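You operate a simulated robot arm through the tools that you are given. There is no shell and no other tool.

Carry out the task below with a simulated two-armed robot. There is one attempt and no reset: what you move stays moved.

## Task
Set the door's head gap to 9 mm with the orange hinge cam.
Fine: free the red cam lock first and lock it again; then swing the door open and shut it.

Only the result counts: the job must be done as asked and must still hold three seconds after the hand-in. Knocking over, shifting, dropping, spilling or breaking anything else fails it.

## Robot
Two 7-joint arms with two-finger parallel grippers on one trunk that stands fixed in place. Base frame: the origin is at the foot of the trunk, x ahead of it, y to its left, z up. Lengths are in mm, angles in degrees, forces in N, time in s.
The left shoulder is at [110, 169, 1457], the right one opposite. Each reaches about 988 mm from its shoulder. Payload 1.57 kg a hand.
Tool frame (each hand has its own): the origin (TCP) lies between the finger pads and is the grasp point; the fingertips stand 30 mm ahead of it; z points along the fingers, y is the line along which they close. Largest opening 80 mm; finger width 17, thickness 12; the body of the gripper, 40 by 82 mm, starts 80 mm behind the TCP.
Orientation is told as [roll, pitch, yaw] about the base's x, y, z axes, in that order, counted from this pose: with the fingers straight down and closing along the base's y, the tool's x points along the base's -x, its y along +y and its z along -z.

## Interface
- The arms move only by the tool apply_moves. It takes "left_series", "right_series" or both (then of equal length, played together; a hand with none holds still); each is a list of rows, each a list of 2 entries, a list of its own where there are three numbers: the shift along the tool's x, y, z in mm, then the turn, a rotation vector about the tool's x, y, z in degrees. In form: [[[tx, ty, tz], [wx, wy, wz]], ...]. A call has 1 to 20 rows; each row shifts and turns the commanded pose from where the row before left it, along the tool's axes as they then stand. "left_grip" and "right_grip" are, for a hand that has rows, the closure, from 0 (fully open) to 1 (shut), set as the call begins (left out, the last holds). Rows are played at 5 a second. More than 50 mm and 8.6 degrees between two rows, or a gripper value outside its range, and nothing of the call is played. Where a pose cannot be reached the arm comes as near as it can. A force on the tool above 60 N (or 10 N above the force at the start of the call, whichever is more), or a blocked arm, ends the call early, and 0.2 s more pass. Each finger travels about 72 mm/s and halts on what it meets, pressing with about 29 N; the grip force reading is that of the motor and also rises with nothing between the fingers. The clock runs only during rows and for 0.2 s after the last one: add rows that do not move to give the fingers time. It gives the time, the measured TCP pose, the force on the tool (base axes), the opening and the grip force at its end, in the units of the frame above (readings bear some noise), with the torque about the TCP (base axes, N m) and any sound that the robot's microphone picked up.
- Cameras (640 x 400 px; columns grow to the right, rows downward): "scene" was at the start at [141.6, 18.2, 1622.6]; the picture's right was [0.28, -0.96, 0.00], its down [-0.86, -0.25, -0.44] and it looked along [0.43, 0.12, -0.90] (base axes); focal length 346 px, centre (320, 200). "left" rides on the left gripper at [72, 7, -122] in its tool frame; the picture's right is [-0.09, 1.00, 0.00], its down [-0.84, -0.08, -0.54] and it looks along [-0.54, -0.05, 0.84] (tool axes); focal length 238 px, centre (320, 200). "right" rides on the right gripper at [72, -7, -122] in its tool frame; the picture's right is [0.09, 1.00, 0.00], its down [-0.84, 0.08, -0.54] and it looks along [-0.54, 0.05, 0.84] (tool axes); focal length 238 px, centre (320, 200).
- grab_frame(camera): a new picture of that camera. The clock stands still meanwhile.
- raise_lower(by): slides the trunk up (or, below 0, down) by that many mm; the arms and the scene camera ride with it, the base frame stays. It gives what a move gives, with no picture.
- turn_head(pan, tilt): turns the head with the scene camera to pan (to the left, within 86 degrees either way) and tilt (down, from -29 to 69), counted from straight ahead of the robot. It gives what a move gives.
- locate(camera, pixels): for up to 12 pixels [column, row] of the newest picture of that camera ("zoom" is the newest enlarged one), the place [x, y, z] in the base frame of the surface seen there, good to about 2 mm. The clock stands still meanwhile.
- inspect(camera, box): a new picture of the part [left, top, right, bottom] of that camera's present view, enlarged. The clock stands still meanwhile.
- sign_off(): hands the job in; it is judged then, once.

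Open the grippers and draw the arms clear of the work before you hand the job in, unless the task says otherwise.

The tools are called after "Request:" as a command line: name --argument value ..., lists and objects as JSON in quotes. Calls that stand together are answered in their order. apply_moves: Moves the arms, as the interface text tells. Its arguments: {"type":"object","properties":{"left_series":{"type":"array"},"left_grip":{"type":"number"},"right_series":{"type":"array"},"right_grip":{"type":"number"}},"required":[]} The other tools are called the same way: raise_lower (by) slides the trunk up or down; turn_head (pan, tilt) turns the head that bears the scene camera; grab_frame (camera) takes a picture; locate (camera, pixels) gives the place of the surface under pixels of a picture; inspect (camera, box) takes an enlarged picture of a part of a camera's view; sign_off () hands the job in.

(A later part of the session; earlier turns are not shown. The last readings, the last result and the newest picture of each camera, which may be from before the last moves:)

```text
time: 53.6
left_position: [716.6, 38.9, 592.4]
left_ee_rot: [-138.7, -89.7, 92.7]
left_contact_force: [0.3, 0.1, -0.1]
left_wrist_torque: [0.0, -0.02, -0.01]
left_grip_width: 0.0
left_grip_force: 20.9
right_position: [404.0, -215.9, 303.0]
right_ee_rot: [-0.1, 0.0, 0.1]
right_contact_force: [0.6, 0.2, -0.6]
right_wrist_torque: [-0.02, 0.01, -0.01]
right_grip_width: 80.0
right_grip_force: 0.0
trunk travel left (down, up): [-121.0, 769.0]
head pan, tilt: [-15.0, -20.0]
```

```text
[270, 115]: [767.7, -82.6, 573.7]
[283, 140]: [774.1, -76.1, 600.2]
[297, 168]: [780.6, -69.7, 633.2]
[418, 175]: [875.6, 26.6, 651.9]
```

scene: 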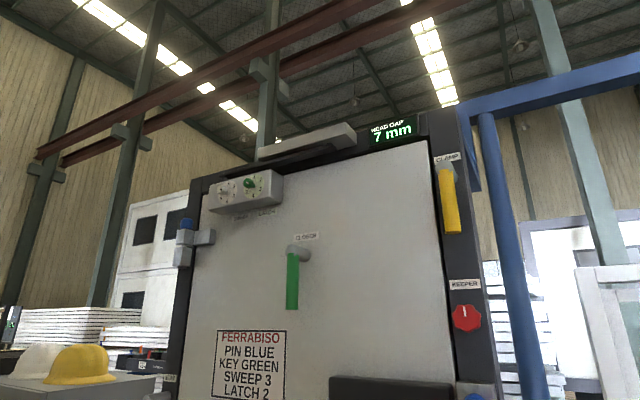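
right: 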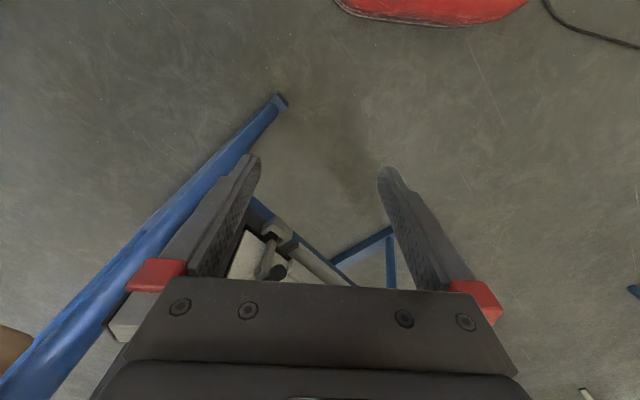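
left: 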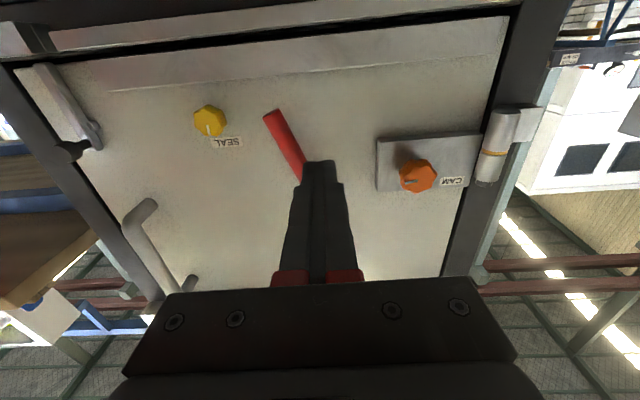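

Lever passes t≈491 at z≈593; my entry at t=534 is clear. I advance to o≈50 and push it along the arc toward horizontal.

Request:
apply_moves --left_series '[[[0, 0, 41], [0, 0, 0]], [[0, 0, 41], [0, 0, 0]], [[0, 0, 40], [0, 0, 0]]]'

Request:
apply_moves --left_series '[[[0, -10, 0], [0, 0, 0]], [[0, -10, 0], [0, 0, 0]], [[-1.5, -11.8, 0], [0, 0, 0]], [[-2.6, -8.4, 0], [0, 0, 0]], [[-2.6, -8.4, 0], [0, 0, 0]], [[-5.3, -7.8, 0], [0, 0, 0]], [[-5.4, -7.9, 0], [0, 0, 0]]]'

Request:
grab_frame --camera "left"

```text
time: 54.4
left_position: [802.5, -49.9, 591.8]
left_ee_rot: [-138.1, -89.7, 92.1]
left_contact_force: [-0.4, -1.2, -0.4]
left_wrist_torque: [-0.03, 0.02, 0.01]
left_grip_width: 0.0
left_grip_force: 21.6
right_position: [404.1, -215.8, 301.8]
right_ee_rot: [0.0, 0.0, 0.0]
right_contact_force: [-0.4, -0.4, -1.0]
right_wrist_torque: [-0.02, 0.01, 0.0]
right_grip_width: 80.0
right_grip_force: 0.1
trunk travel left (down, up): [-121.0, 769.0]
head pan, tilt: [-15.0, -20.0]
```

```text
time: 56.0
left_position: [754.3, -92.8, 609.3]
left_ee_rot: [-119.8, -89.7, 73.6]
left_contact_force: [2.3, 1.3, -2.0]
left_wrist_torque: [0.0, 0.04, 0.06]
left_grip_width: 0.3
left_grip_force: 21.0
right_position: [404.2, -214.6, 301.5]
right_ee_rot: [-0.1, 0.1, 0.0]
right_contact_force: [-0.1, 0.2, -0.3]
right_wrist_torque: [-0.01, 0.0, -0.02]
right_grip_width: 80.1
right_grip_force: 0.1
trunk travel left (down, up): [-121.0, 769.0]
head pan, tilt: [-15.0, -20.0]
```

```text
taken
```

left: 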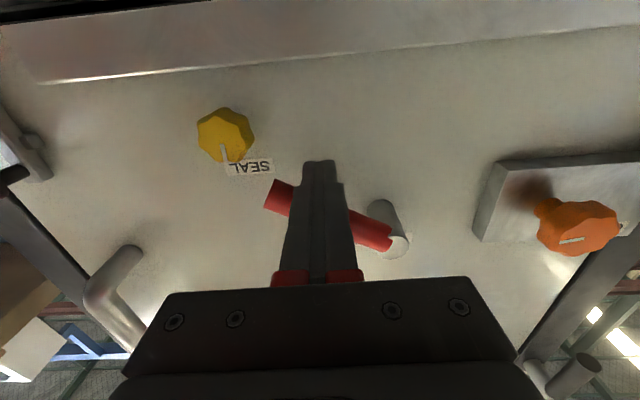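

The lever follows (about 30° left). I continue up to near horizontal, then in fine steps to the stop.

Request:
apply_moves --left_series '[[[-8, -5, 0], [0, 0, 0]], [[-8, -5, 0], [0, 0, 0]], [[-6, -3, 0], [0, 0, 0]], [[-6, -2, 0], [0, 0, 0]], [[-4, -1, 0], [0, 0, 0]]]'

Request:
grab_frame --camera "left"

```text
time: 57.2
left_position: [743.2, -103.7, 643.1]
left_ee_rot: [-134.5, -89.7, 88.5]
left_contact_force: [1.1, 1.4, -2.4]
left_wrist_torque: [0.02, 0.05, 0.04]
left_grip_width: 0.0
left_grip_force: 20.8
right_position: [405.1, -215.7, 301.6]
right_ee_rot: [-0.1, 0.1, 0.0]
right_contact_force: [-0.5, 0.7, 0.5]
right_wrist_torque: [-0.01, -0.02, 0.01]
right_grip_width: 79.8
right_grip_force: 0.0
trunk travel left (down, up): [-121.0, 769.0]
head pan, tilt: [-15.0, -20.0]
```

```text
taken
```

left: 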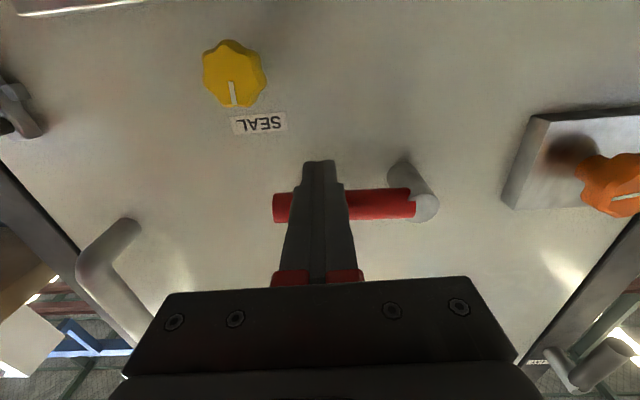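

Nearly horizontal. I push up in 1.5 mm steps to feel the locked stop.

Request:
apply_moves --left_series '[[[-1.5, 0, 0], [0, 0, 0]], [[-1.5, 0, 0], [0, 0, 0]], [[-1.5, 0, 0], [0, 0, 0]]]'

Request:
apply_moves --left_series '[[[-1.5, 0, 0], [0, 0, 0]], [[-1, 0, 0], [0, 0, 0]]]'

Request:
grab_frame --camera "left"

```text
time: 58.0
left_position: [744.4, -105.4, 644.9]
left_ee_rot: [-96.4, -89.6, 50.3]
left_contact_force: [-5.4, 1.0, -14.0]
left_wrist_torque: [0.09, 0.04, 0.02]
left_grip_width: 0.0
left_grip_force: 21.0
right_position: [406.0, -215.8, 301.0]
right_ee_rot: [0.0, 0.1, 0.0]
right_contact_force: [-0.3, -0.6, 0.3]
right_wrist_torque: [0.02, 0.02, -0.02]
right_grip_width: 79.9
right_grip_force: 0.1
trunk travel left (down, up): [-121.0, 769.0]
head pan, tilt: [-15.0, -20.0]
```

```text
time: 58.6
left_position: [745.2, -103.8, 645.3]
left_ee_rot: [-76.2, -89.7, 30.1]
left_contact_force: [-11.4, 0.8, -27.1]
left_wrist_torque: [0.18, 0.1, -0.12]
left_grip_width: 0.0
left_grip_force: 21.6
right_position: [405.5, -215.6, 301.2]
right_ee_rot: [0.0, 0.2, -0.1]
right_contact_force: [0.3, -0.4, -0.5]
right_wrist_torque: [-0.01, 0.0, 0.0]
right_grip_width: 80.0
right_grip_force: 0.0
trunk travel left (down, up): [-121.0, 769.0]
head pan, tilt: [-15.0, -20.0]
```

```text
taken
```

left: 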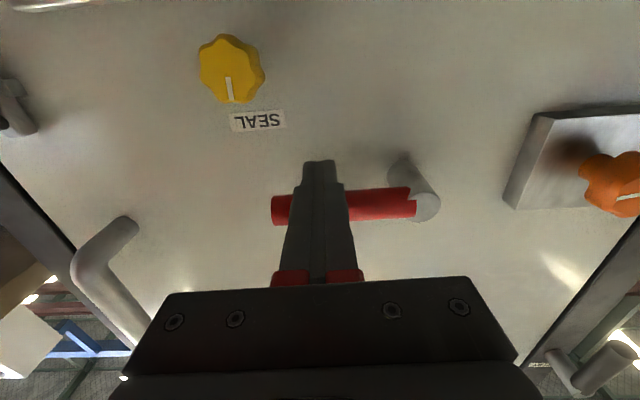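

Force rises to 27 N with no further motion, so the lever is at its locked stop. I drop off it and retract.

Request:
apply_moves --left_series '[[[4, 0, 0], [0, 0, 0]], [[10, 0, 0], [0, 0, 0]], [[0, 0, -40], [0, 0, 0]], [[0, 0, -40], [0, 0, 0]], [[0, 0, -40], [0, 0, 0]]]'

Request:
grab_frame --camera "left"

Request:
grab_frame --camera "scene"

```text
time: 59.8
left_position: [661.0, -17.7, 630.5]
left_ee_rot: [-149.0, -89.6, 103.2]
left_contact_force: [-0.7, 0.6, 0.3]
left_wrist_torque: [-0.02, 0.02, 0.01]
left_grip_width: 0.0
left_grip_force: 21.3
right_position: [403.9, -216.1, 301.1]
right_ee_rot: [0.0, 0.0, 0.0]
right_contact_force: [0.3, -0.2, 0.2]
right_wrist_torque: [0.04, 0.0, -0.04]
right_grip_width: 80.0
right_grip_force: 0.0
trunk travel left (down, up): [-121.0, 769.0]
head pan, tilt: [-15.0, -20.0]
```

```text
taken
```

left: 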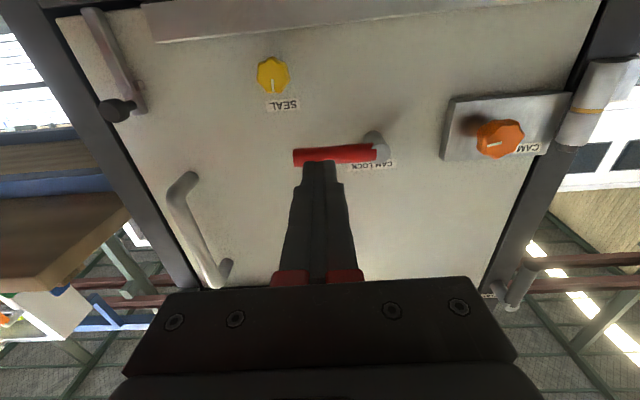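

```text
taken
```

scene: 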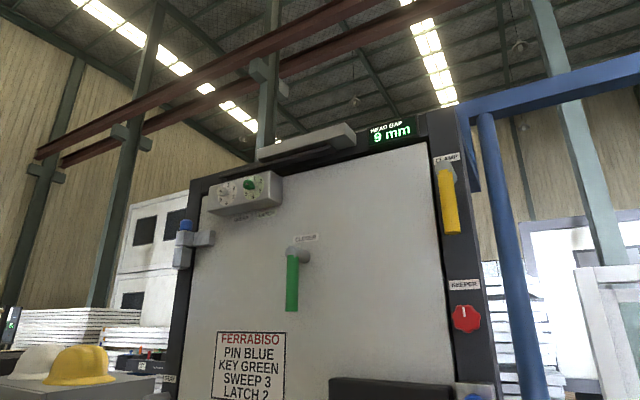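

Lever is locked again, display 9 mm. Before pulling the door I inspect the bottom bolt at (118,60) in the left view.

Request:
inspect --camera "left" --box '[60, 0, 220, 100]'

Request:
inspect --camera "left" --box '[60, 60, 252, 180]'

Request:
turn_head --pan -25 --tilt 20

Request:
grab_frame --camera "scene"

```text
4.00 times, centred on (140, 50) of left
```

zoom: 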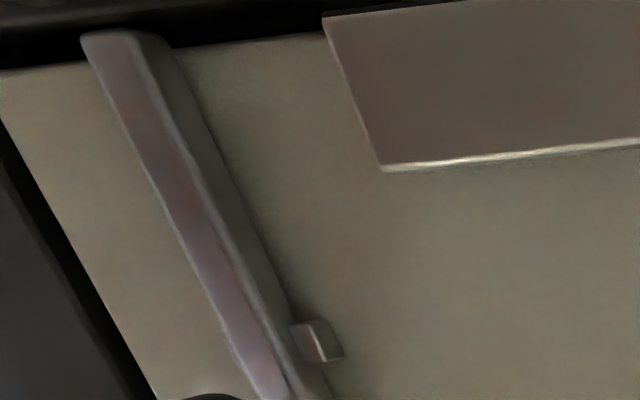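

```text
3.33 times, centred on (156, 120) of left
```

zoom: 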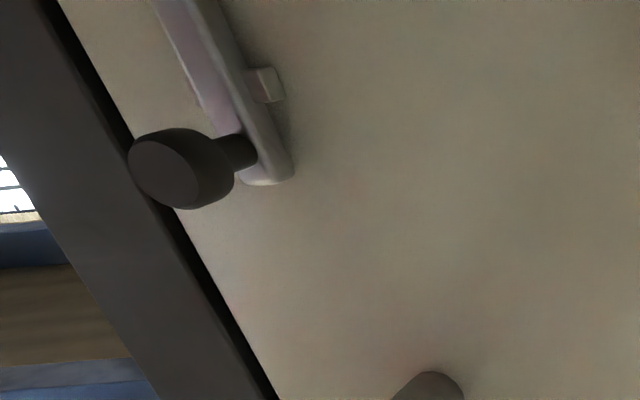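

```text
time: 60.9
left_position: [659.6, -19.7, 630.4]
left_ee_rot: [-142.8, -89.7, 96.8]
left_contact_force: [-0.3, 0.2, -0.5]
left_wrist_torque: [-0.04, 0.02, 0.04]
left_grip_width: 0.0
left_grip_force: 21.4
right_position: [404.5, -215.3, 302.3]
right_ee_rot: [0.0, 0.0, -0.1]
right_contact_force: [-0.5, -0.1, 0.3]
right_wrist_torque: [0.05, -0.01, 0.02]
right_grip_width: 80.3
right_grip_force: 0.1
trunk travel left (down, up): [-121.0, 769.0]
head pan, tilt: [-25.0, 20.0]
```

```text
taken
```

scene: 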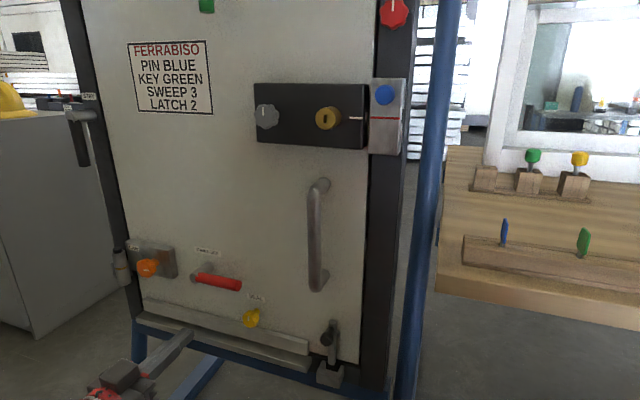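

I zoom on the bottom bolt/stop and the bracket under it, and on the lock's bolt alignment marks.

Request:
inspect --camera "scene" --box '[280, 310, 408, 390]'

Request:
inspect --camera "scene" --box '[320, 70, 448, 150]'

Request:
locate --camera "scene" --pixels '[[330, 378], [333, 345], [315, 190], [314, 230], [314, 275], [321, 183], [317, 288]]'

```text
5.00 times, centred on (344, 350) of scene
```

zoom: 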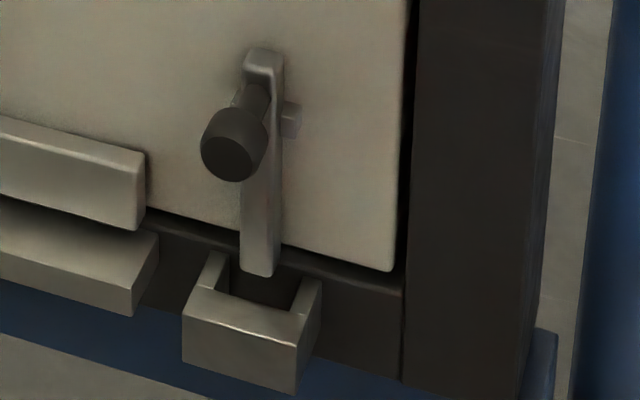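

```text
5.00 times, centred on (384, 110) of scene
```

zoom: 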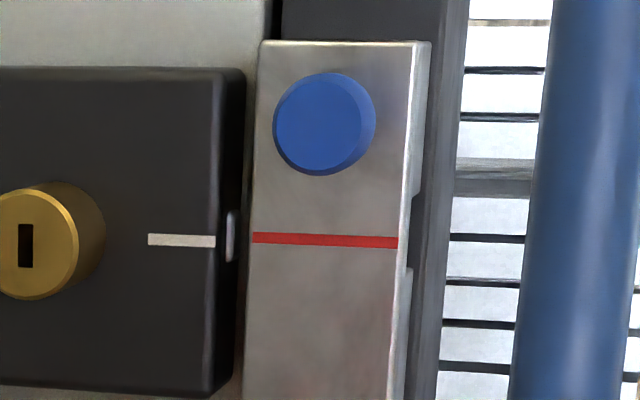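

```text
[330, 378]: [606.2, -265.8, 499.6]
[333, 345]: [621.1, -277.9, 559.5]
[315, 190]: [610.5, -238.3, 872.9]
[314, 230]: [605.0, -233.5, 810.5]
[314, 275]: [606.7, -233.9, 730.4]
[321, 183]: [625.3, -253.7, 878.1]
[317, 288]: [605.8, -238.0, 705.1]
```

The drop bolt sits above its socket, so the door should be free. I raise the trunk 250 mm to give the left arm better room for pulling the handle (bar at t≈262, o≈50, z 705–878).

Request:
raise_lower --by 250

```text
time: 63.4
left_position: [661.1, -18.0, 879.4]
left_ee_rot: [-142.9, -89.7, 96.9]
left_contact_force: [-0.1, -0.1, -0.1]
left_wrist_torque: [-0.02, 0.0, 0.01]
left_grip_width: 0.0
left_grip_force: 21.8
right_position: [405.7, -216.1, 551.6]
right_ee_rot: [-0.1, 0.0, -0.1]
right_contact_force: [-0.2, -0.7, -0.1]
right_wrist_torque: [0.0, 0.0, -0.03]
right_grip_width: 80.1
right_grip_force: 0.0
trunk travel left (down, up): [-371.0, 519.0]
head pan, tilt: [-25.0, 20.0]
```

I bring the left hand in front of the handle at 130 mm standoff (t≈262, z≈795) with fingers opening.

Request:
apply_moves --left_series '[[[17, -38.6, 8], [0, 0, 0]], [[17, -38.6, 8], [0, 0, 0]], [[17, -38.6, 8], [0, 0, 0]], [[17, -38.6, 8], [0, 0, 0]], [[17, -38.6, 9], [0, 0, 0]]]' --left_grip 0.1

Request:
grab_frame --camera "left"

Request:
grab_frame --camera "scene"

```text
time: 64.6
left_position: [550.0, -180.7, 793.9]
left_ee_rot: [-151.1, -89.7, 105.0]
left_contact_force: [-1.0, -0.7, 0.3]
left_wrist_torque: [0.01, -0.03, 0.02]
left_grip_width: 72.1
left_grip_force: 0.1
right_position: [405.1, -215.9, 553.7]
right_ee_rot: [0.0, -0.1, 0.0]
right_contact_force: [-0.1, 0.3, -0.7]
right_wrist_torque: [0.0, 0.01, 0.03]
right_grip_width: 80.2
right_grip_force: 0.1
trunk travel left (down, up): [-371.0, 519.0]
head pan, tilt: [-25.0, 20.0]
```

```text
taken
```

left: 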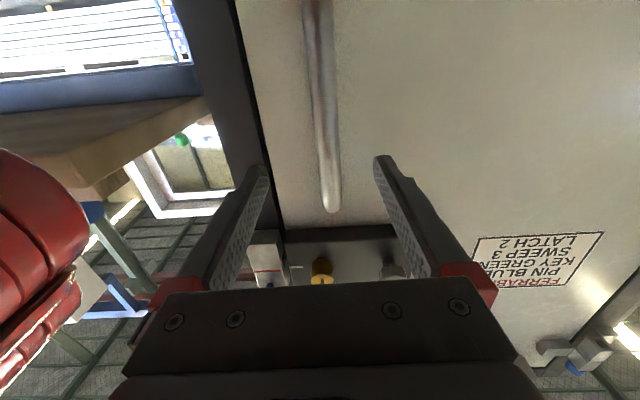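

```text
taken
```

scene: 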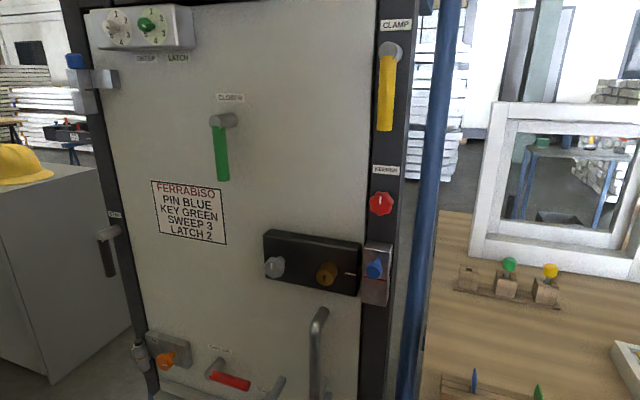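

The bar is centred between the fingers. I advance 82 mm and close on it.

Request:
apply_moves --left_series '[[[0, 0, 28], [0, 0, 0]], [[0, 0, 28], [0, 0, 0]], [[0, 0, 26], [0, 0, 0]]]'

Request:
apply_moves --left_series '[[[0, 0, 0], [0, 0, 0]], [[0, 0, 0], [0, 0, 0]], [[0, 0, 0], [0, 0, 0]], [[0, 0, 0], [0, 0, 0]]]' --left_grip 1

Request:
grab_frame --camera "left"

```text
time: 65.4
left_position: [605.6, -241.2, 796.8]
left_ee_rot: [-151.4, -89.6, 105.4]
left_contact_force: [0.3, -1.4, -0.4]
left_wrist_torque: [-0.01, -0.02, 0.0]
left_grip_width: 72.1
left_grip_force: 0.0
right_position: [403.7, -216.9, 552.3]
right_ee_rot: [0.0, 0.0, 0.0]
right_contact_force: [-0.8, -0.4, 0.3]
right_wrist_torque: [0.03, 0.01, -0.03]
right_grip_width: 80.1
right_grip_force: 0.1
trunk travel left (down, up): [-371.0, 519.0]
head pan, tilt: [-25.0, 20.0]
```

```text
time: 66.4
left_position: [610.0, -234.7, 796.2]
left_ee_rot: [-157.8, -89.5, 112.1]
left_contact_force: [34.5, 32.0, 4.9]
left_wrist_torque: [0.5, 0.2, 0.23]
left_grip_width: 21.7
left_grip_force: 34.3
right_position: [405.4, -213.8, 551.0]
right_ee_rot: [-0.1, 0.2, 0.0]
right_contact_force: [-0.3, 0.6, 0.8]
right_wrist_torque: [0.01, -0.02, 0.02]
right_grip_width: 80.1
right_grip_force: 0.1
trunk travel left (down, up): [-371.0, 519.0]
head pan, tilt: [-25.0, 20.0]
```

```text
taken
```

left: 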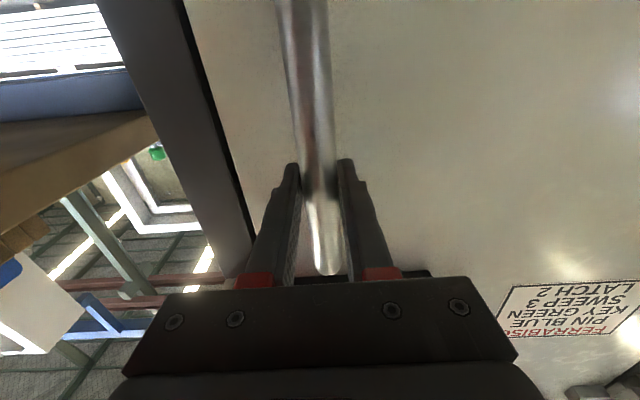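

Gripped (21.7 mm) but with a 47 N side load along +t, so I shift 4 mm that way to relieve it.

Request:
apply_moves --left_series '[[[0, 2, 0], [0, 0, 0]], [[0, 2, 0], [0, 0, 0]]]'

```text
time: 67.0
left_position: [610.5, -236.1, 796.3]
left_ee_rot: [-138.6, -89.6, 92.6]
left_contact_force: [22.3, 21.6, 6.6]
left_wrist_torque: [-0.2, -0.59, 0.29]
left_grip_width: 21.7
left_grip_force: 34.6
right_position: [404.3, -214.2, 552.5]
right_ee_rot: [0.0, 0.1, -0.1]
right_contact_force: [0.3, 0.4, 0.4]
right_wrist_torque: [0.01, -0.04, 0.02]
right_grip_width: 79.9
right_grip_force: 0.1
trunk travel left (down, up): [-371.0, 519.0]
head pan, tilt: [-25.0, 20.0]
```

I relieve a bit more and then start pulling the door with a first 2° arc step about the hinge (radius ≈468).

Request:
apply_moves --left_series '[[[0, 4, 0], [0, 0, 0]], [[0, 0, 0], [0, 0, 0]]]'

Request:
apply_moves --left_series '[[[0, 0.4, -8.2], [1, 0, 0]], [[0, 0.4, -8.2], [1, 0, 0]]]'

Request:
grab_frame --camera "left"

```text
time: 67.6
left_position: [609.8, -236.2, 795.2]
left_ee_rot: [-125.1, -89.5, 78.9]
left_contact_force: [5.0, 12.7, 2.6]
left_wrist_torque: [-0.37, -0.47, -0.03]
left_grip_width: 21.6
left_grip_force: 35.1
right_position: [404.0, -215.2, 552.6]
right_ee_rot: [0.0, -0.1, -0.1]
right_contact_force: [-0.1, -0.2, 0.5]
right_wrist_torque: [0.01, -0.01, 0.0]
right_grip_width: 80.1
right_grip_force: 0.0
trunk travel left (down, up): [-371.0, 519.0]
head pan, tilt: [-25.0, 20.0]
```

```text
time: 68.2
left_position: [601.7, -224.7, 796.9]
left_ee_rot: [-130.4, -89.8, 82.4]
left_contact_force: [0.9, -0.6, 3.6]
left_wrist_torque: [0.33, 0.3, 0.02]
left_grip_width: 21.6
left_grip_force: 34.3
right_position: [404.9, -216.0, 552.7]
right_ee_rot: [-0.1, 0.0, 0.0]
right_contact_force: [0.0, 1.3, -0.4]
right_wrist_torque: [-0.03, -0.01, -0.01]
right_grip_width: 79.8
right_grip_force: 0.0
trunk travel left (down, up): [-371.0, 519.0]
head pan, tilt: [-25.0, 20.0]
```

```text
taken
```

left: 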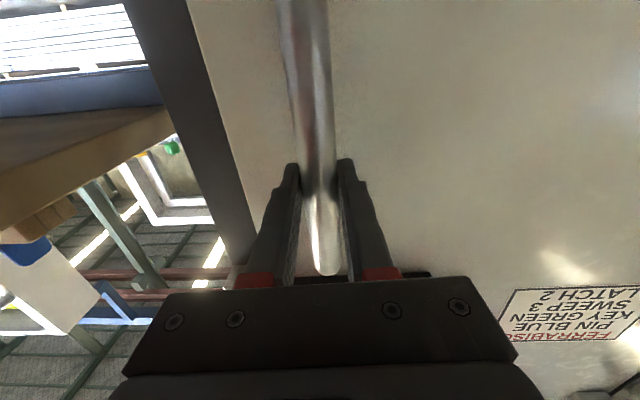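

The door opens freely with almost no force. I continue the arc another 10°.

Request:
apply_moves --left_series '[[[0, 0.6, -12.2], [1.5, 0, 0]], [[0, 0.6, -12.2], [1.5, 0, 0]], [[0, 0.6, -12.2], [1.5, 0, 0]], [[0, 0.6, -12.2], [1.5, 0, 0]], [[0, 0.6, -12.2], [1.5, 0, 0]], [[0, 0.6, -12.2], [1.5, 0, 0]]]'

Request:
grab_frame --camera "scene"

Request:
grab_frame --camera "left"

```text
time: 69.6
left_position: [559.8, -164.8, 795.9]
left_ee_rot: [-123.0, -89.9, 65.7]
left_contact_force: [-20.8, -10.8, -11.8]
left_wrist_torque: [0.51, 0.25, 0.01]
left_grip_width: 21.8
left_grip_force: 34.8
right_position: [403.5, -217.3, 552.8]
right_ee_rot: [0.1, -0.1, 0.0]
right_contact_force: [-0.8, 0.1, 0.5]
right_wrist_torque: [-0.03, 0.0, -0.01]
right_grip_width: 80.3
right_grip_force: 0.0
trunk travel left (down, up): [-371.0, 519.0]
head pan, tilt: [-25.0, 20.0]
```

```text
taken
```

scene: 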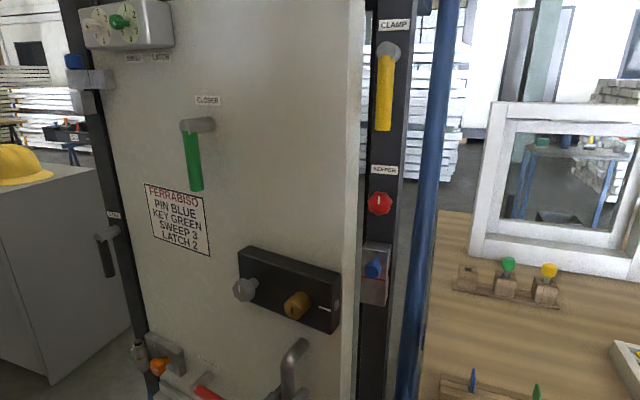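

```text
taken
```

left: 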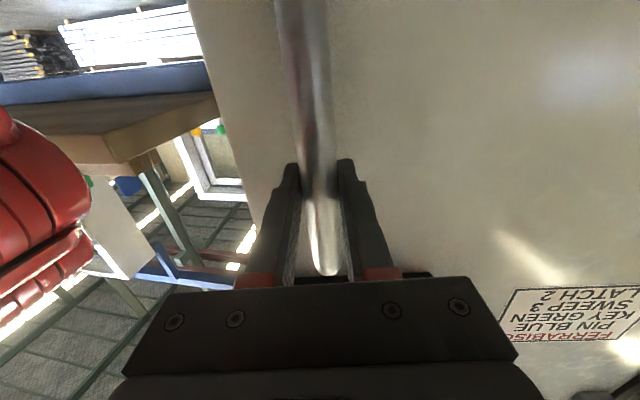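

Door ~11° open. I check the clearance between the door edge and the right arm (red at (50,220) in the left view).

Request:
locate --camera "left" --pixels '[[70, 190], [85, 230], [80, 180], [220, 100], [200, 30], [240, 200]]'

Request:
grab_frame --camera "right"

```text
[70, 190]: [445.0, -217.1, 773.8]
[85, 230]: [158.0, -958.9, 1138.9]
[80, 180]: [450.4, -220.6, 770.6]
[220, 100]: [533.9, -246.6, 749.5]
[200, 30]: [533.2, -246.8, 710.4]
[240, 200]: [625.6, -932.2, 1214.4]
```

```text
taken
```

right: 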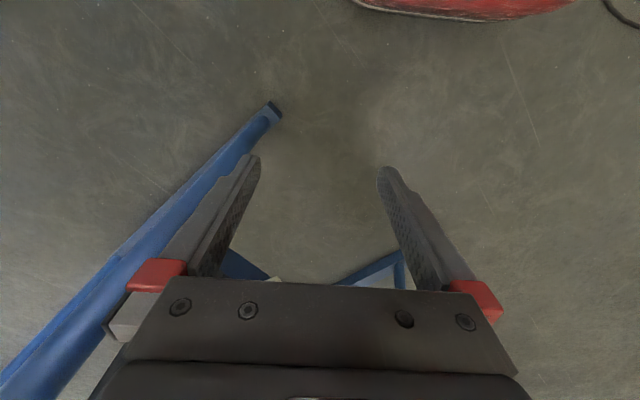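

Closest approach between door edge and the right wrist will be ~50 mm, which is acceptable. I continue the pull in two small batches, easing the radius.

Request:
apply_moves --left_series '[[[0, -0.6, -12.2], [1.5, 0, 0]], [[0, -0.6, -12.2], [1.5, 0, 0]], [[0, 0, -12.2], [1.5, 0, 0]], [[0, 0.2, -12.2], [1.5, 0, 0]]]'

Request:
apply_moves --left_series '[[[0, 0.4, -12.2], [1.5, 0, 0]], [[0, 0.5, -12.2], [1.5, 0, 0]], [[0, 0.5, -12.2], [1.5, 0, 0]], [[0, 0.5, -12.2], [1.5, 0, 0]]]'

Request:
grab_frame --camera "scene"

Request:
grab_frame --camera "left"

```text
time: 70.6
left_position: [534.8, -121.4, 796.6]
left_ee_rot: [-178.5, -89.6, 115.7]
left_contact_force: [-15.3, -5.8, -2.4]
left_wrist_torque: [0.12, 0.16, 0.16]
left_grip_width: 21.6
left_grip_force: 34.7
right_position: [404.0, -217.2, 552.8]
right_ee_rot: [0.1, -0.1, 0.0]
right_contact_force: [-0.6, -0.1, 0.4]
right_wrist_torque: [0.02, 0.02, 0.04]
right_grip_width: 80.3
right_grip_force: 0.0
trunk travel left (down, up): [-371.0, 519.0]
head pan, tilt: [-25.0, 20.0]
```

```text
time: 71.6
left_position: [515.0, -76.0, 797.6]
left_ee_rot: [-171.7, -89.6, 103.0]
left_contact_force: [4.0, 3.3, 7.5]
left_wrist_torque: [0.31, 0.12, 0.3]
left_grip_width: 21.7
left_grip_force: 35.2
right_position: [405.1, -214.8, 552.5]
right_ee_rot: [0.0, 0.0, 0.0]
right_contact_force: [0.0, -0.1, -0.5]
right_wrist_torque: [0.05, 0.0, -0.03]
right_grip_width: 79.7
right_grip_force: 0.1
trunk travel left (down, up): [-371.0, 519.0]
head pan, tilt: [-25.0, 20.0]
```

```text
taken
```

scene: 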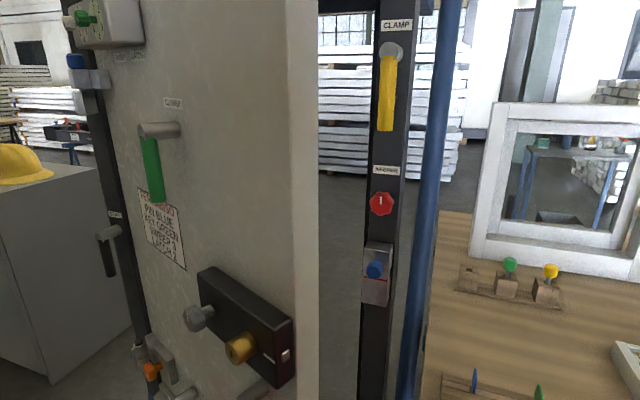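

```text
taken
```

left: 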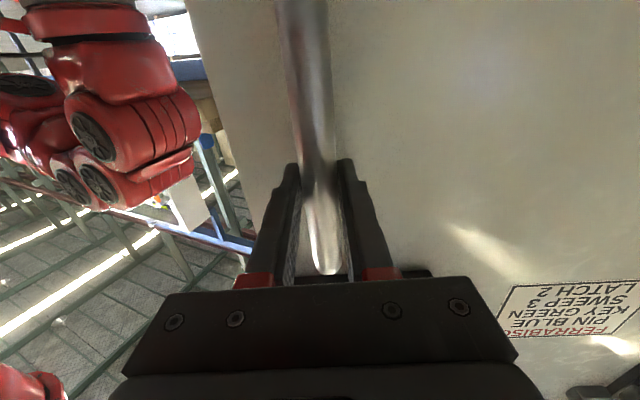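

About 23° open with small forces. I continue in the same manner.

Request:
apply_moves --left_series '[[[0, 0.5, -12.2], [1.5, 0, 0]], [[0, 0.5, -12.2], [1.5, 0, 0]], [[0, 0.5, -12.2], [1.5, 0, 0]], [[0, 0.5, -12.2], [1.5, 0, 0]], [[0, 0.5, -12.2], [1.5, 0, 0]], [[0, 0.5, -12.2], [1.5, 0, 0]]]'

Request:
apply_moves --left_series '[[[0, 0.5, -12.2], [1.5, 0, 0]], [[0, 0.5, -12.2], [1.5, 0, 0]], [[0, 0.5, -12.2], [1.5, 0, 0]], [[0, 0.5, -12.2], [1.5, 0, 0]], [[0, 0.5, -12.2], [1.5, 0, 0]], [[0, 0.5, -12.2], [1.5, 0, 0]]]'

Request:
grab_frame --camera "scene"

Request:
grab_frame --camera "left"

```text
time: 73.0
left_position: [497.2, -5.9, 796.7]
left_ee_rot: [168.0, -89.6, 113.9]
left_contact_force: [8.8, 2.2, 16.3]
left_wrist_torque: [-0.45, -0.01, -0.02]
left_grip_width: 21.6
left_grip_force: 34.5
right_position: [404.3, -215.4, 553.0]
right_ee_rot: [0.0, 0.0, 0.0]
right_contact_force: [-0.1, -0.4, -0.4]
right_wrist_torque: [-0.03, -0.01, -0.01]
right_grip_width: 80.2
right_grip_force: 0.0
trunk travel left (down, up): [-371.0, 519.0]
head pan, tilt: [-25.0, 20.0]
```

```text
time: 74.4
left_position: [489.5, 67.0, 793.1]
left_ee_rot: [-174.3, -89.6, 87.3]
left_contact_force: [24.1, 1.7, 26.5]
left_wrist_torque: [-0.1, -0.1, 0.23]
left_grip_width: 22.0
left_grip_force: 34.3
right_position: [403.8, -216.0, 551.8]
right_ee_rot: [0.0, 0.2, -0.1]
right_contact_force: [-0.9, 0.2, 0.3]
right_wrist_torque: [0.01, -0.01, -0.02]
right_grip_width: 80.3
right_grip_force: 0.1
trunk travel left (down, up): [-371.0, 519.0]
head pan, tilt: [-25.0, 20.0]
```

```text
taken
```

scene: 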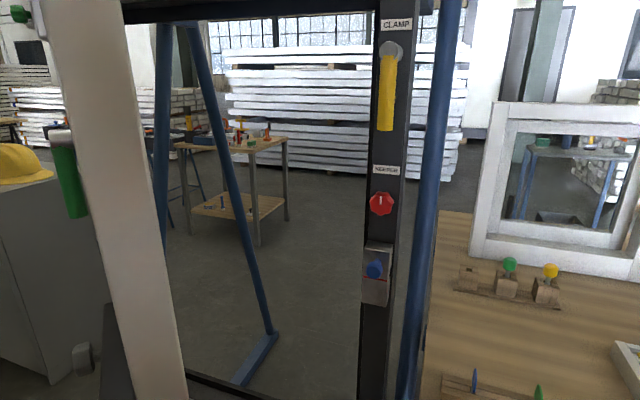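

```text
taken
```

left: 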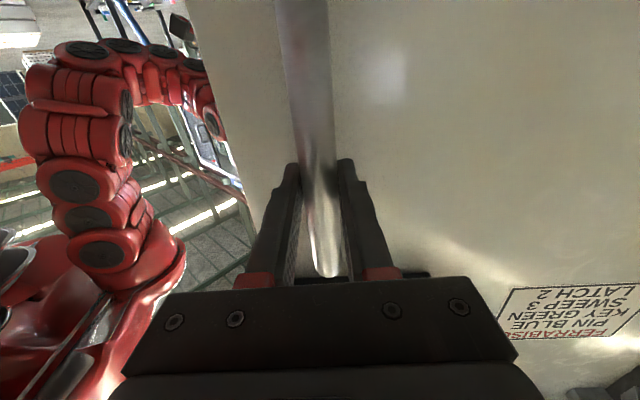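

About 41° open; slight load upward and toward the hinge. I continue to about 55° with small corrections.

Request:
apply_moves --left_series '[[[-1, 1.5, -12.2], [1.5, 0, 0]], [[-1, 1.5, -12.2], [1.5, 0, 0]], [[-1, 1.5, -12.2], [1.5, 0, 0]], [[-1, 1, -12.2], [1.5, 0, 0]], [[-0.5, 0.7, -12.2], [1.5, 0, 0]]]'

Request:
apply_moves --left_series '[[[0, 0.7, -12.2], [1.5, 0, 0]], [[0, 0.7, -12.2], [1.5, 0, 0]], [[0, 0.7, -12.2], [1.5, 0, 0]], [[0, 0.7, -12.2], [1.5, 0, 0]], [[0, 0.7, -12.2], [1.5, 0, 0]]]'

Request:
turn_head --pan 15 --tilt 25

Request:
grab_frame --camera "scene"

```text
time: 75.6
left_position: [492.4, 128.8, 796.7]
left_ee_rot: [131.1, -89.6, 134.0]
left_contact_force: [-39.5, 5.3, -28.9]
left_wrist_torque: [0.23, 0.02, -0.25]
left_grip_width: 22.0
left_grip_force: 34.7
right_position: [404.7, -215.3, 552.7]
right_ee_rot: [0.0, -0.1, 0.0]
right_contact_force: [0.9, -0.5, -0.3]
right_wrist_torque: [0.01, 0.03, 0.0]
right_grip_width: 79.7
right_grip_force: 0.0
trunk travel left (down, up): [-371.0, 519.0]
head pan, tilt: [-25.0, 20.0]
```

```text
time: 76.8
left_position: [494.0, 137.6, 814.9]
left_ee_rot: [120.1, -89.5, 144.0]
left_contact_force: [-48.9, 7.6, -25.8]
left_wrist_torque: [0.57, -0.01, -0.35]
left_grip_width: 21.9
left_grip_force: 34.5
left hand out of reach, approached as far as the arm can: row 1, 2, 3, 4, 5
right_position: [403.2, -215.4, 553.9]
right_ee_rot: [0.1, -0.2, 0.0]
right_contact_force: [-0.5, 0.5, 0.7]
right_wrist_torque: [0.02, 0.05, 0.02]
right_grip_width: 80.0
right_grip_force: 0.0
trunk travel left (down, up): [-371.0, 519.0]
head pan, tilt: [-25.0, 20.0]
```

```text
time: 77.9
left_position: [494.2, 136.0, 814.8]
left_ee_rot: [122.3, -89.5, 141.7]
left_contact_force: [-49.4, 5.3, -25.4]
left_wrist_torque: [0.23, 0.03, -0.36]
left_grip_width: 21.7
left_grip_force: 34.8
right_position: [403.5, -214.9, 554.4]
right_ee_rot: [0.0, -0.1, 0.0]
right_contact_force: [0.6, -0.4, 0.9]
right_wrist_torque: [-0.01, 0.01, -0.02]
right_grip_width: 80.3
right_grip_force: 0.1
trunk travel left (down, up): [-371.0, 519.0]
head pan, tilt: [15.0, 25.0]
```

```text
taken
```

scene: 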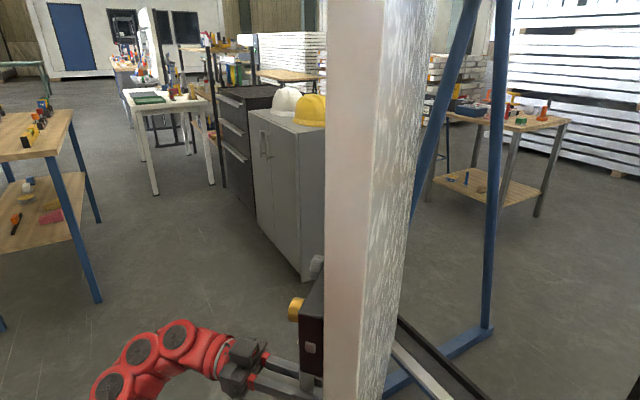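

Out of reach at about 50° open with a ~50 N load. I relieve the load first, then try to open a little further without turning the hand along.

Request:
apply_moves --left_series '[[[2, -3, 0], [0, 0, 0]], [[2, -3, 0], [0, 0, 0]]]'

Request:
apply_moves --left_series '[[[0, 0, -8], [-2, 0, 0]], [[0, 0.4, -10], [-2, 0, 0]], [[0, 1, -10], [-2, 0, 0]], [[0, 1.5, -10], [-2, 0, 0]], [[0, 2, -10], [-2, 0, 0]]]'

```text
time: 78.5
left_position: [493.3, 136.0, 815.0]
left_ee_rot: [151.9, -89.2, 112.6]
left_contact_force: [11.5, -2.3, 27.6]
left_wrist_torque: [-0.28, 0.38, 0.45]
left_grip_width: 21.5
left_grip_force: 33.2
right_position: [404.9, -215.8, 553.2]
right_ee_rot: [0.1, 0.1, 0.0]
right_contact_force: [0.0, 0.4, 0.6]
right_wrist_torque: [-0.04, 0.04, -0.04]
right_grip_width: 80.1
right_grip_force: 0.1
trunk travel left (down, up): [-371.0, 519.0]
head pan, tilt: [15.0, 25.0]
```

```text
time: 79.7
left_position: [501.0, 183.3, 807.5]
left_ee_rot: [-171.9, -89.8, 86.2]
left_contact_force: [38.7, -8.5, 13.2]
left_wrist_torque: [-0.41, -0.29, 0.06]
left_grip_width: 21.5
left_grip_force: 34.4
right_position: [406.3, -214.9, 551.0]
right_ee_rot: [0.0, 0.2, 0.0]
right_contact_force: [0.2, 0.1, -0.8]
right_wrist_torque: [0.0, 0.03, 0.01]
right_grip_width: 80.3
right_grip_force: 0.2
trunk travel left (down, up): [-371.0, 519.0]
head pan, tilt: [15.0, 25.0]
```

Now about 56° open. A few more steps with a correction toward the hinge to get to ~60°.

Request:
apply_moves --left_series '[[[0, 5, -8], [-1.5, 0, 0]], [[0, 5, -9], [-1.5, 0, 0]], [[0, 4, -9], [-1.5, 0, 0]]]'

Request:
grab_frame --camera "scene"

Request:
grab_frame --camera "left"

```text
time: 80.5
left_position: [507.9, 213.4, 808.6]
left_ee_rot: [137.6, -89.8, 140.8]
left_contact_force: [-22.5, 7.3, -16.0]
left_wrist_torque: [0.34, 0.07, -0.15]
left_grip_width: 21.7
left_grip_force: 35.6
right_position: [403.7, -214.0, 551.4]
right_ee_rot: [0.0, -0.1, 0.0]
right_contact_force: [0.8, 0.2, -1.1]
right_wrist_torque: [-0.02, 0.02, -0.02]
right_grip_width: 79.9
right_grip_force: 0.0
trunk travel left (down, up): [-371.0, 519.0]
head pan, tilt: [15.0, 25.0]
```

```text
taken
```

scene: 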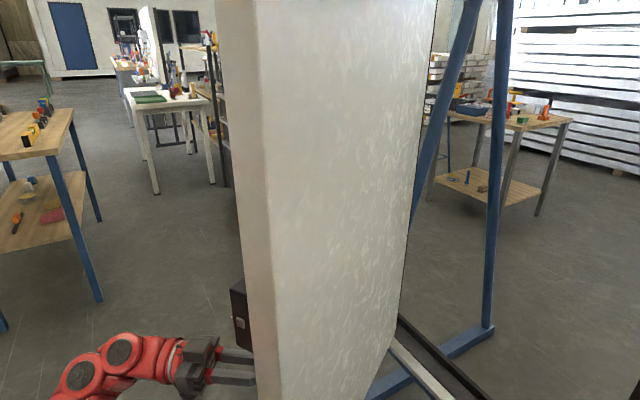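

```text
taken
```

left: 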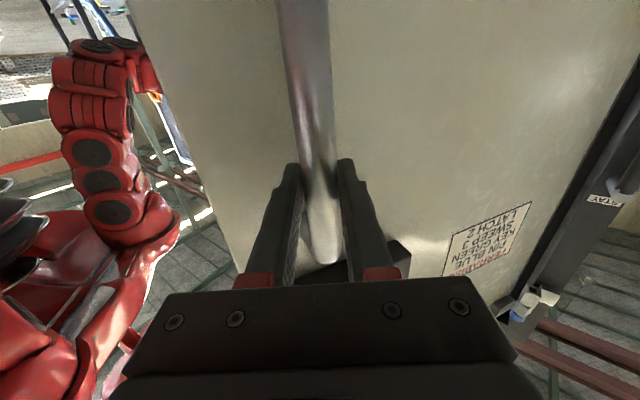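

About 60° open. Now I swing it shut along the same arc, holding the hand's orientation at first.

Request:
apply_moves --left_series '[[[2, -3, 0], [0, 0, 0]], [[0, -4.9, 11.3], [0, 0, 0]], [[0, -4.9, 11.3], [0, 0, 0]], [[0, -4.9, 11.3], [0, 0, 0]], [[0, -4.9, 11.3], [0, 0, 0]], [[0, -3.7, 11.7], [0, 0, 0]], [[0, -3.7, 11.7], [0, 0, 0]], [[0, -3.7, 11.7], [0, 0, 0]], [[0, -3.7, 11.7], [0, 0, 0]]]'

Request:
apply_moves --left_series '[[[0, -2.4, 12], [0, 0, 0]], [[0, -2.4, 12], [0, 0, 0]], [[0, -2.4, 12], [0, 0, 0]], [[0, -2.4, 12], [0, 0, 0]]]'

```text
time: 82.5
left_position: [488.7, 119.2, 805.7]
left_ee_rot: [-153.2, -89.6, 72.5]
left_contact_force: [33.9, -2.8, 8.5]
left_wrist_torque: [0.87, -0.09, 0.33]
left_grip_width: 21.7
left_grip_force: 34.4
right_position: [404.2, -215.5, 550.4]
right_ee_rot: [0.0, 0.3, 0.0]
right_contact_force: [-0.8, -0.6, 0.5]
right_wrist_torque: [0.0, 0.02, 0.02]
right_grip_width: 79.8
right_grip_force: 0.0
trunk travel left (down, up): [-371.0, 519.0]
head pan, tilt: [15.0, 25.0]
stopped in row 9 (left hand): the force on the tool passed its limit at 62 N (the readings are from after the stop); the commanded pose is now the measured one
```

```text
time: 83.5
left_position: [489.1, 69.8, 805.3]
left_ee_rot: [-152.8, -89.6, 72.1]
left_contact_force: [51.9, 1.2, 12.7]
left_wrist_torque: [-0.39, -0.41, 0.29]
left_grip_width: 21.5
left_grip_force: 34.2
right_position: [405.5, -215.5, 551.4]
right_ee_rot: [0.0, 0.4, 0.0]
right_contact_force: [0.2, 0.3, 0.5]
right_wrist_torque: [-0.02, 0.01, 0.01]
right_grip_width: 79.9
right_grip_force: 0.2
trunk travel left (down, up): [-371.0, 519.0]
head pan, tilt: [15.0, 25.0]
```

Load is toward the hinge; refitting the arc gives hinge (948,73), handle radius ≈458. I relieve 3 mm and continue closing with the corrected arc, turning the hand back along the way.

Request:
apply_moves --left_series '[[[1, 3, 0], [0, 0, 0]], [[0, -1.7, 11.9], [-1.24, 0, 0]], [[0, -1.6, 11.9], [-1.24, 0, 0]], [[0, -1.6, 11.9], [-1.24, 0, 0]], [[0, -1.5, 11.9], [-1.24, 0, 0]], [[0, -1.5, 11.9], [-1.24, 0, 0]], [[0, -1.4, 11.9], [-1.24, 0, 0]]]'

```text
time: 85.1
left_position: [496.4, -1.1, 805.2]
left_ee_rot: [-157.4, -89.4, 83.9]
left_contact_force: [53.5, 9.1, 27.1]
left_wrist_torque: [-0.23, -0.45, 0.4]
left_grip_width: 22.0
left_grip_force: 34.5
right_position: [407.0, -213.7, 551.4]
right_ee_rot: [0.1, 0.2, 0.1]
right_contact_force: [0.9, 0.3, 0.2]
right_wrist_torque: [0.0, -0.04, -0.02]
right_grip_width: 79.9
right_grip_force: 0.1
trunk travel left (down, up): [-371.0, 519.0]
head pan, tilt: [15.0, 25.0]
```

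Position is on the arc (φ≈33°) but a 53 N load remains; I relieve by 6 mm toward the hinge and 3 mm up and check.

Request:
apply_moves --left_series '[[[-1.5, 3, 0], [0, 0, 0]], [[-1.5, 3, 0], [0, 0, 0]]]'

```text
time: 85.7
left_position: [495.8, -3.2, 805.0]
left_ee_rot: [-35.1, -89.8, -39.4]
left_contact_force: [-11.2, -1.4, -21.6]
left_wrist_torque: [-0.44, -0.25, -0.13]
left_grip_width: 21.9
left_grip_force: 34.7
right_position: [402.6, -215.4, 550.6]
right_ee_rot: [0.2, 0.3, 0.0]
right_contact_force: [0.2, 0.0, -0.5]
right_wrist_torque: [-0.01, -0.01, 0.0]
right_grip_width: 79.9
right_grip_force: 0.1
trunk travel left (down, up): [-371.0, 519.0]
head pan, tilt: [15.0, 25.0]
```

Load is nearly gone. I continue the arc to close another ~15°.

Request:
apply_moves --left_series '[[[1, -1.2, 11.9], [-1.24, 0, 0]], [[0, -1.1, 11.9], [-1.24, 0, 0]], [[0, -1.1, 11.9], [-1.24, 0, 0]], [[0, -1.0, 11.9], [-1.24, 0, 0]], [[0, -1.0, 11.9], [-1.24, 0, 0]]]'

Request:
apply_moves --left_series '[[[0, -0.9, 11.9], [-1.24, 0, 0]], [[0, -0.9, 11.9], [-1.24, 0, 0]], [[0, -0.8, 11.9], [-1.24, 0, 0]], [[0, -0.8, 11.9], [-1.24, 0, 0]], [[0, -0.7, 11.9], [-1.24, 0, 0]]]'

```text
time: 86.9
left_position: [510.6, -61.8, 809.3]
left_ee_rot: [162.3, -89.6, 129.9]
left_contact_force: [-47.2, -16.2, -28.8]
left_wrist_torque: [0.34, 0.0, -0.46]
left_grip_width: 22.0
left_grip_force: 34.8
right_position: [402.7, -216.3, 553.0]
right_ee_rot: [0.2, -0.1, 0.0]
right_contact_force: [0.1, -0.4, -0.2]
right_wrist_torque: [0.02, -0.05, 0.01]
right_grip_width: 80.0
right_grip_force: 0.0
trunk travel left (down, up): [-371.0, 519.0]
head pan, tilt: [15.0, 25.0]
```

```text
time: 88.1
left_position: [531.2, -117.7, 811.9]
left_ee_rot: [165.5, -89.5, 133.0]
left_contact_force: [-39.4, -20.2, -20.4]
left_wrist_torque: [-0.01, -0.16, -0.5]
left_grip_width: 21.8
left_grip_force: 35.1
right_position: [402.3, -216.5, 552.0]
right_ee_rot: [0.3, -0.2, 0.1]
right_contact_force: [0.0, -0.1, 0.3]
right_wrist_torque: [0.0, 0.0, -0.01]
right_grip_width: 80.1
right_grip_force: 0.0
trunk travel left (down, up): [-371.0, 519.0]
head pan, tilt: [15.0, 25.0]
```

φ≈18° now, load −44 N along tool y. I relieve 4 mm and continue in shorter steps.

Request:
apply_moves --left_series '[[[1.2, -3.5, 0], [0, 0, 0]], [[0, -0.65, 11.9], [-1.3, 0, 0]], [[0, -0.6, 11.9], [-1.3, 0, 0]], [[0, -0.6, 11.9], [-1.3, 0, 0]], [[0, -0.5, 11.9], [-1.3, 0, 0]]]'

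Request:
apply_moves --left_series '[[[0, -0.5, 11.9], [-1.3, 0, 0]], [[0, -0.4, 11.9], [-1.3, 0, 0]], [[0, -0.4, 11.9], [-1.3, 0, 0]]]'

Request:
turn_head --pan -25 --tilt 15

Request:
grab_frame --camera "scene"

```text
time: 89.3
left_position: [553.5, -158.5, 811.2]
left_ee_rot: [176.0, -89.3, 128.2]
left_contact_force: [-14.3, -9.9, 1.7]
left_wrist_torque: [0.31, 0.21, -0.36]
left_grip_width: 21.6
left_grip_force: 35.1
right_position: [403.3, -216.0, 553.1]
right_ee_rot: [0.0, 0.0, 0.1]
right_contact_force: [0.6, -0.2, -0.6]
right_wrist_torque: [0.0, -0.03, -0.03]
right_grip_width: 79.9
right_grip_force: 0.0
trunk travel left (down, up): [-371.0, 519.0]
head pan, tilt: [15.0, 25.0]
```

```text
time: 90.1
left_position: [571.7, -187.6, 811.3]
left_ee_rot: [177.6, -89.4, 130.4]
left_contact_force: [-10.6, -9.1, 8.6]
left_wrist_torque: [-0.62, -0.45, -0.31]
left_grip_width: 21.9
left_grip_force: 35.0
right_position: [403.4, -215.0, 554.0]
right_ee_rot: [0.1, 0.0, -0.1]
right_contact_force: [-0.8, -0.3, -0.9]
right_wrist_torque: [0.0, -0.03, -0.02]
right_grip_width: 80.0
right_grip_force: 0.0
trunk travel left (down, up): [-371.0, 519.0]
head pan, tilt: [15.0, 25.0]
```

```text
time: 91.2
left_position: [571.4, -187.0, 809.6]
left_ee_rot: [177.6, -89.5, 130.3]
left_contact_force: [-9.2, -7.0, 18.8]
left_wrist_torque: [-0.28, -0.18, -0.18]
left_grip_width: 21.7
left_grip_force: 34.7
right_position: [402.2, -215.5, 553.6]
right_ee_rot: [0.1, -0.1, 0.0]
right_contact_force: [0.5, 0.0, -0.2]
right_wrist_torque: [-0.01, -0.01, 0.01]
right_grip_width: 79.8
right_grip_force: 0.0
trunk travel left (down, up): [-371.0, 519.0]
head pan, tilt: [-25.0, 15.0]
```

```text
taken
```

scene: 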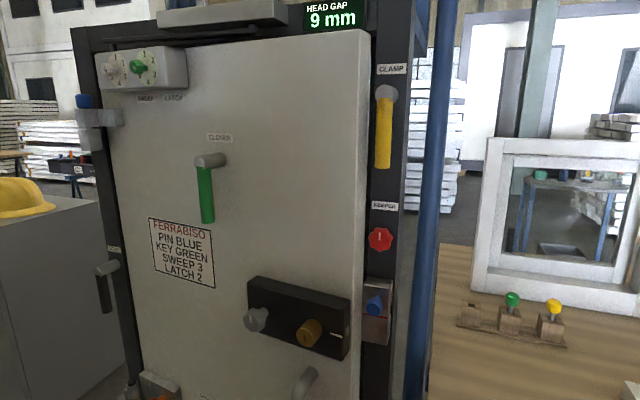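

About 8° remains and the display shows 9 mm. I close the rest slowly.

Request:
apply_moves --left_series '[[[0, -0.6, 11.9], [-1.3, 0, 0]], [[0, -0.6, 11.9], [-1.3, 0, 0]], [[0, -0.4, 11.9], [-1.3, 0, 0]], [[0, -0.3, 10], [-1, 0, 0]]]'

Request:
apply_moves --left_series '[[[0, -0.2, 6], [-0.6, 0, 0]], [[0, -0.2, 4], [-0.4, 0, 0]], [[0, 0, 2], [0, 0, 0]]]'

Request:
grab_frame --camera "scene"

```text
time: 92.2
left_position: [601.1, -223.3, 810.5]
left_ee_rot: [178.9, -89.7, 134.1]
left_contact_force: [3.1, 0.4, 21.1]
left_wrist_torque: [0.25, 0.17, -0.1]
left_grip_width: 21.9
left_grip_force: 35.3
right_position: [404.6, -215.5, 552.3]
right_ee_rot: [0.0, -0.1, 0.0]
right_contact_force: [-1.3, -0.2, -0.7]
right_wrist_torque: [0.02, 0.01, 0.03]
right_grip_width: 80.0
right_grip_force: 0.1
trunk travel left (down, up): [-371.0, 519.0]
head pan, tilt: [-25.0, 15.0]
```

```text
time: 93.0
left_position: [608.0, -233.0, 812.4]
left_ee_rot: [-165.4, -89.4, 119.2]
left_contact_force: [5.3, 3.3, 15.2]
left_wrist_torque: [-0.47, -0.67, 0.19]
left_grip_width: 21.7
left_grip_force: 34.5
right_position: [403.8, -214.2, 552.5]
right_ee_rot: [0.0, -0.1, 0.0]
right_contact_force: [0.3, -1.0, 0.0]
right_wrist_torque: [0.02, 0.0, -0.02]
right_grip_width: 80.0
right_grip_force: 0.0
trunk travel left (down, up): [-371.0, 519.0]
head pan, tilt: [-25.0, 15.0]
```

```text
taken
```

scene: 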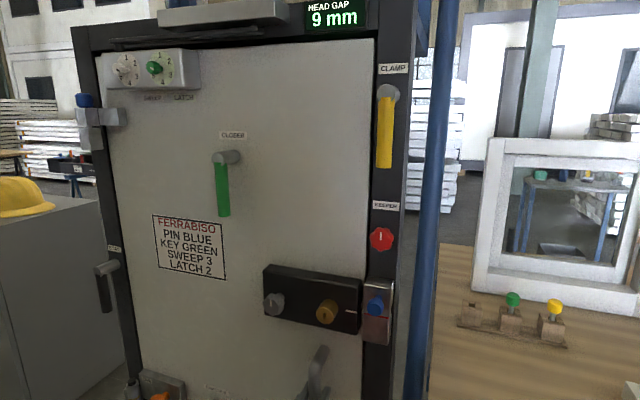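

Almost shut: the handle is within ~3 mm of its original position. I push gently until it meets the stop.

Request:
apply_moves --left_series '[[[-0.5, 0, 2], [0, 0, 0]], [[0, 0, 1.5], [0, 0, 0]]]'

Request:
apply_moves --left_series '[[[0, 0, 1.5], [0, 0, 0]], [[0, 0, 1], [0, 0, 0]]]'

```text
time: 93.6
left_position: [609.6, -234.5, 811.3]
left_ee_rot: [-158.2, -89.6, 111.9]
left_contact_force: [-17.0, 23.0, 4.4]
left_wrist_torque: [0.04, -0.1, 0.02]
left_grip_width: 21.8
left_grip_force: 35.3
right_position: [403.8, -213.1, 554.1]
right_ee_rot: [0.0, -0.1, 0.0]
right_contact_force: [-0.1, -0.1, 0.2]
right_wrist_torque: [-0.01, 0.0, -0.01]
right_grip_width: 80.0
right_grip_force: 0.0
trunk travel left (down, up): [-371.0, 519.0]
head pan, tilt: [-25.0, 15.0]
```

```text
time: 94.2
left_position: [611.5, -237.1, 811.2]
left_ee_rot: [-148.7, -89.7, 102.4]
left_contact_force: [-21.7, 19.2, -4.0]
left_wrist_torque: [0.11, -0.05, -0.02]
left_grip_width: 21.8
left_grip_force: 35.2
right_position: [402.2, -213.4, 553.3]
right_ee_rot: [-0.2, -0.1, 0.0]
right_contact_force: [-0.6, 0.5, 0.9]
right_wrist_torque: [0.0, -0.01, -0.04]
right_grip_width: 79.8
right_grip_force: 0.1
trunk travel left (down, up): [-371.0, 519.0]
head pan, tilt: [-25.0, 15.0]
```

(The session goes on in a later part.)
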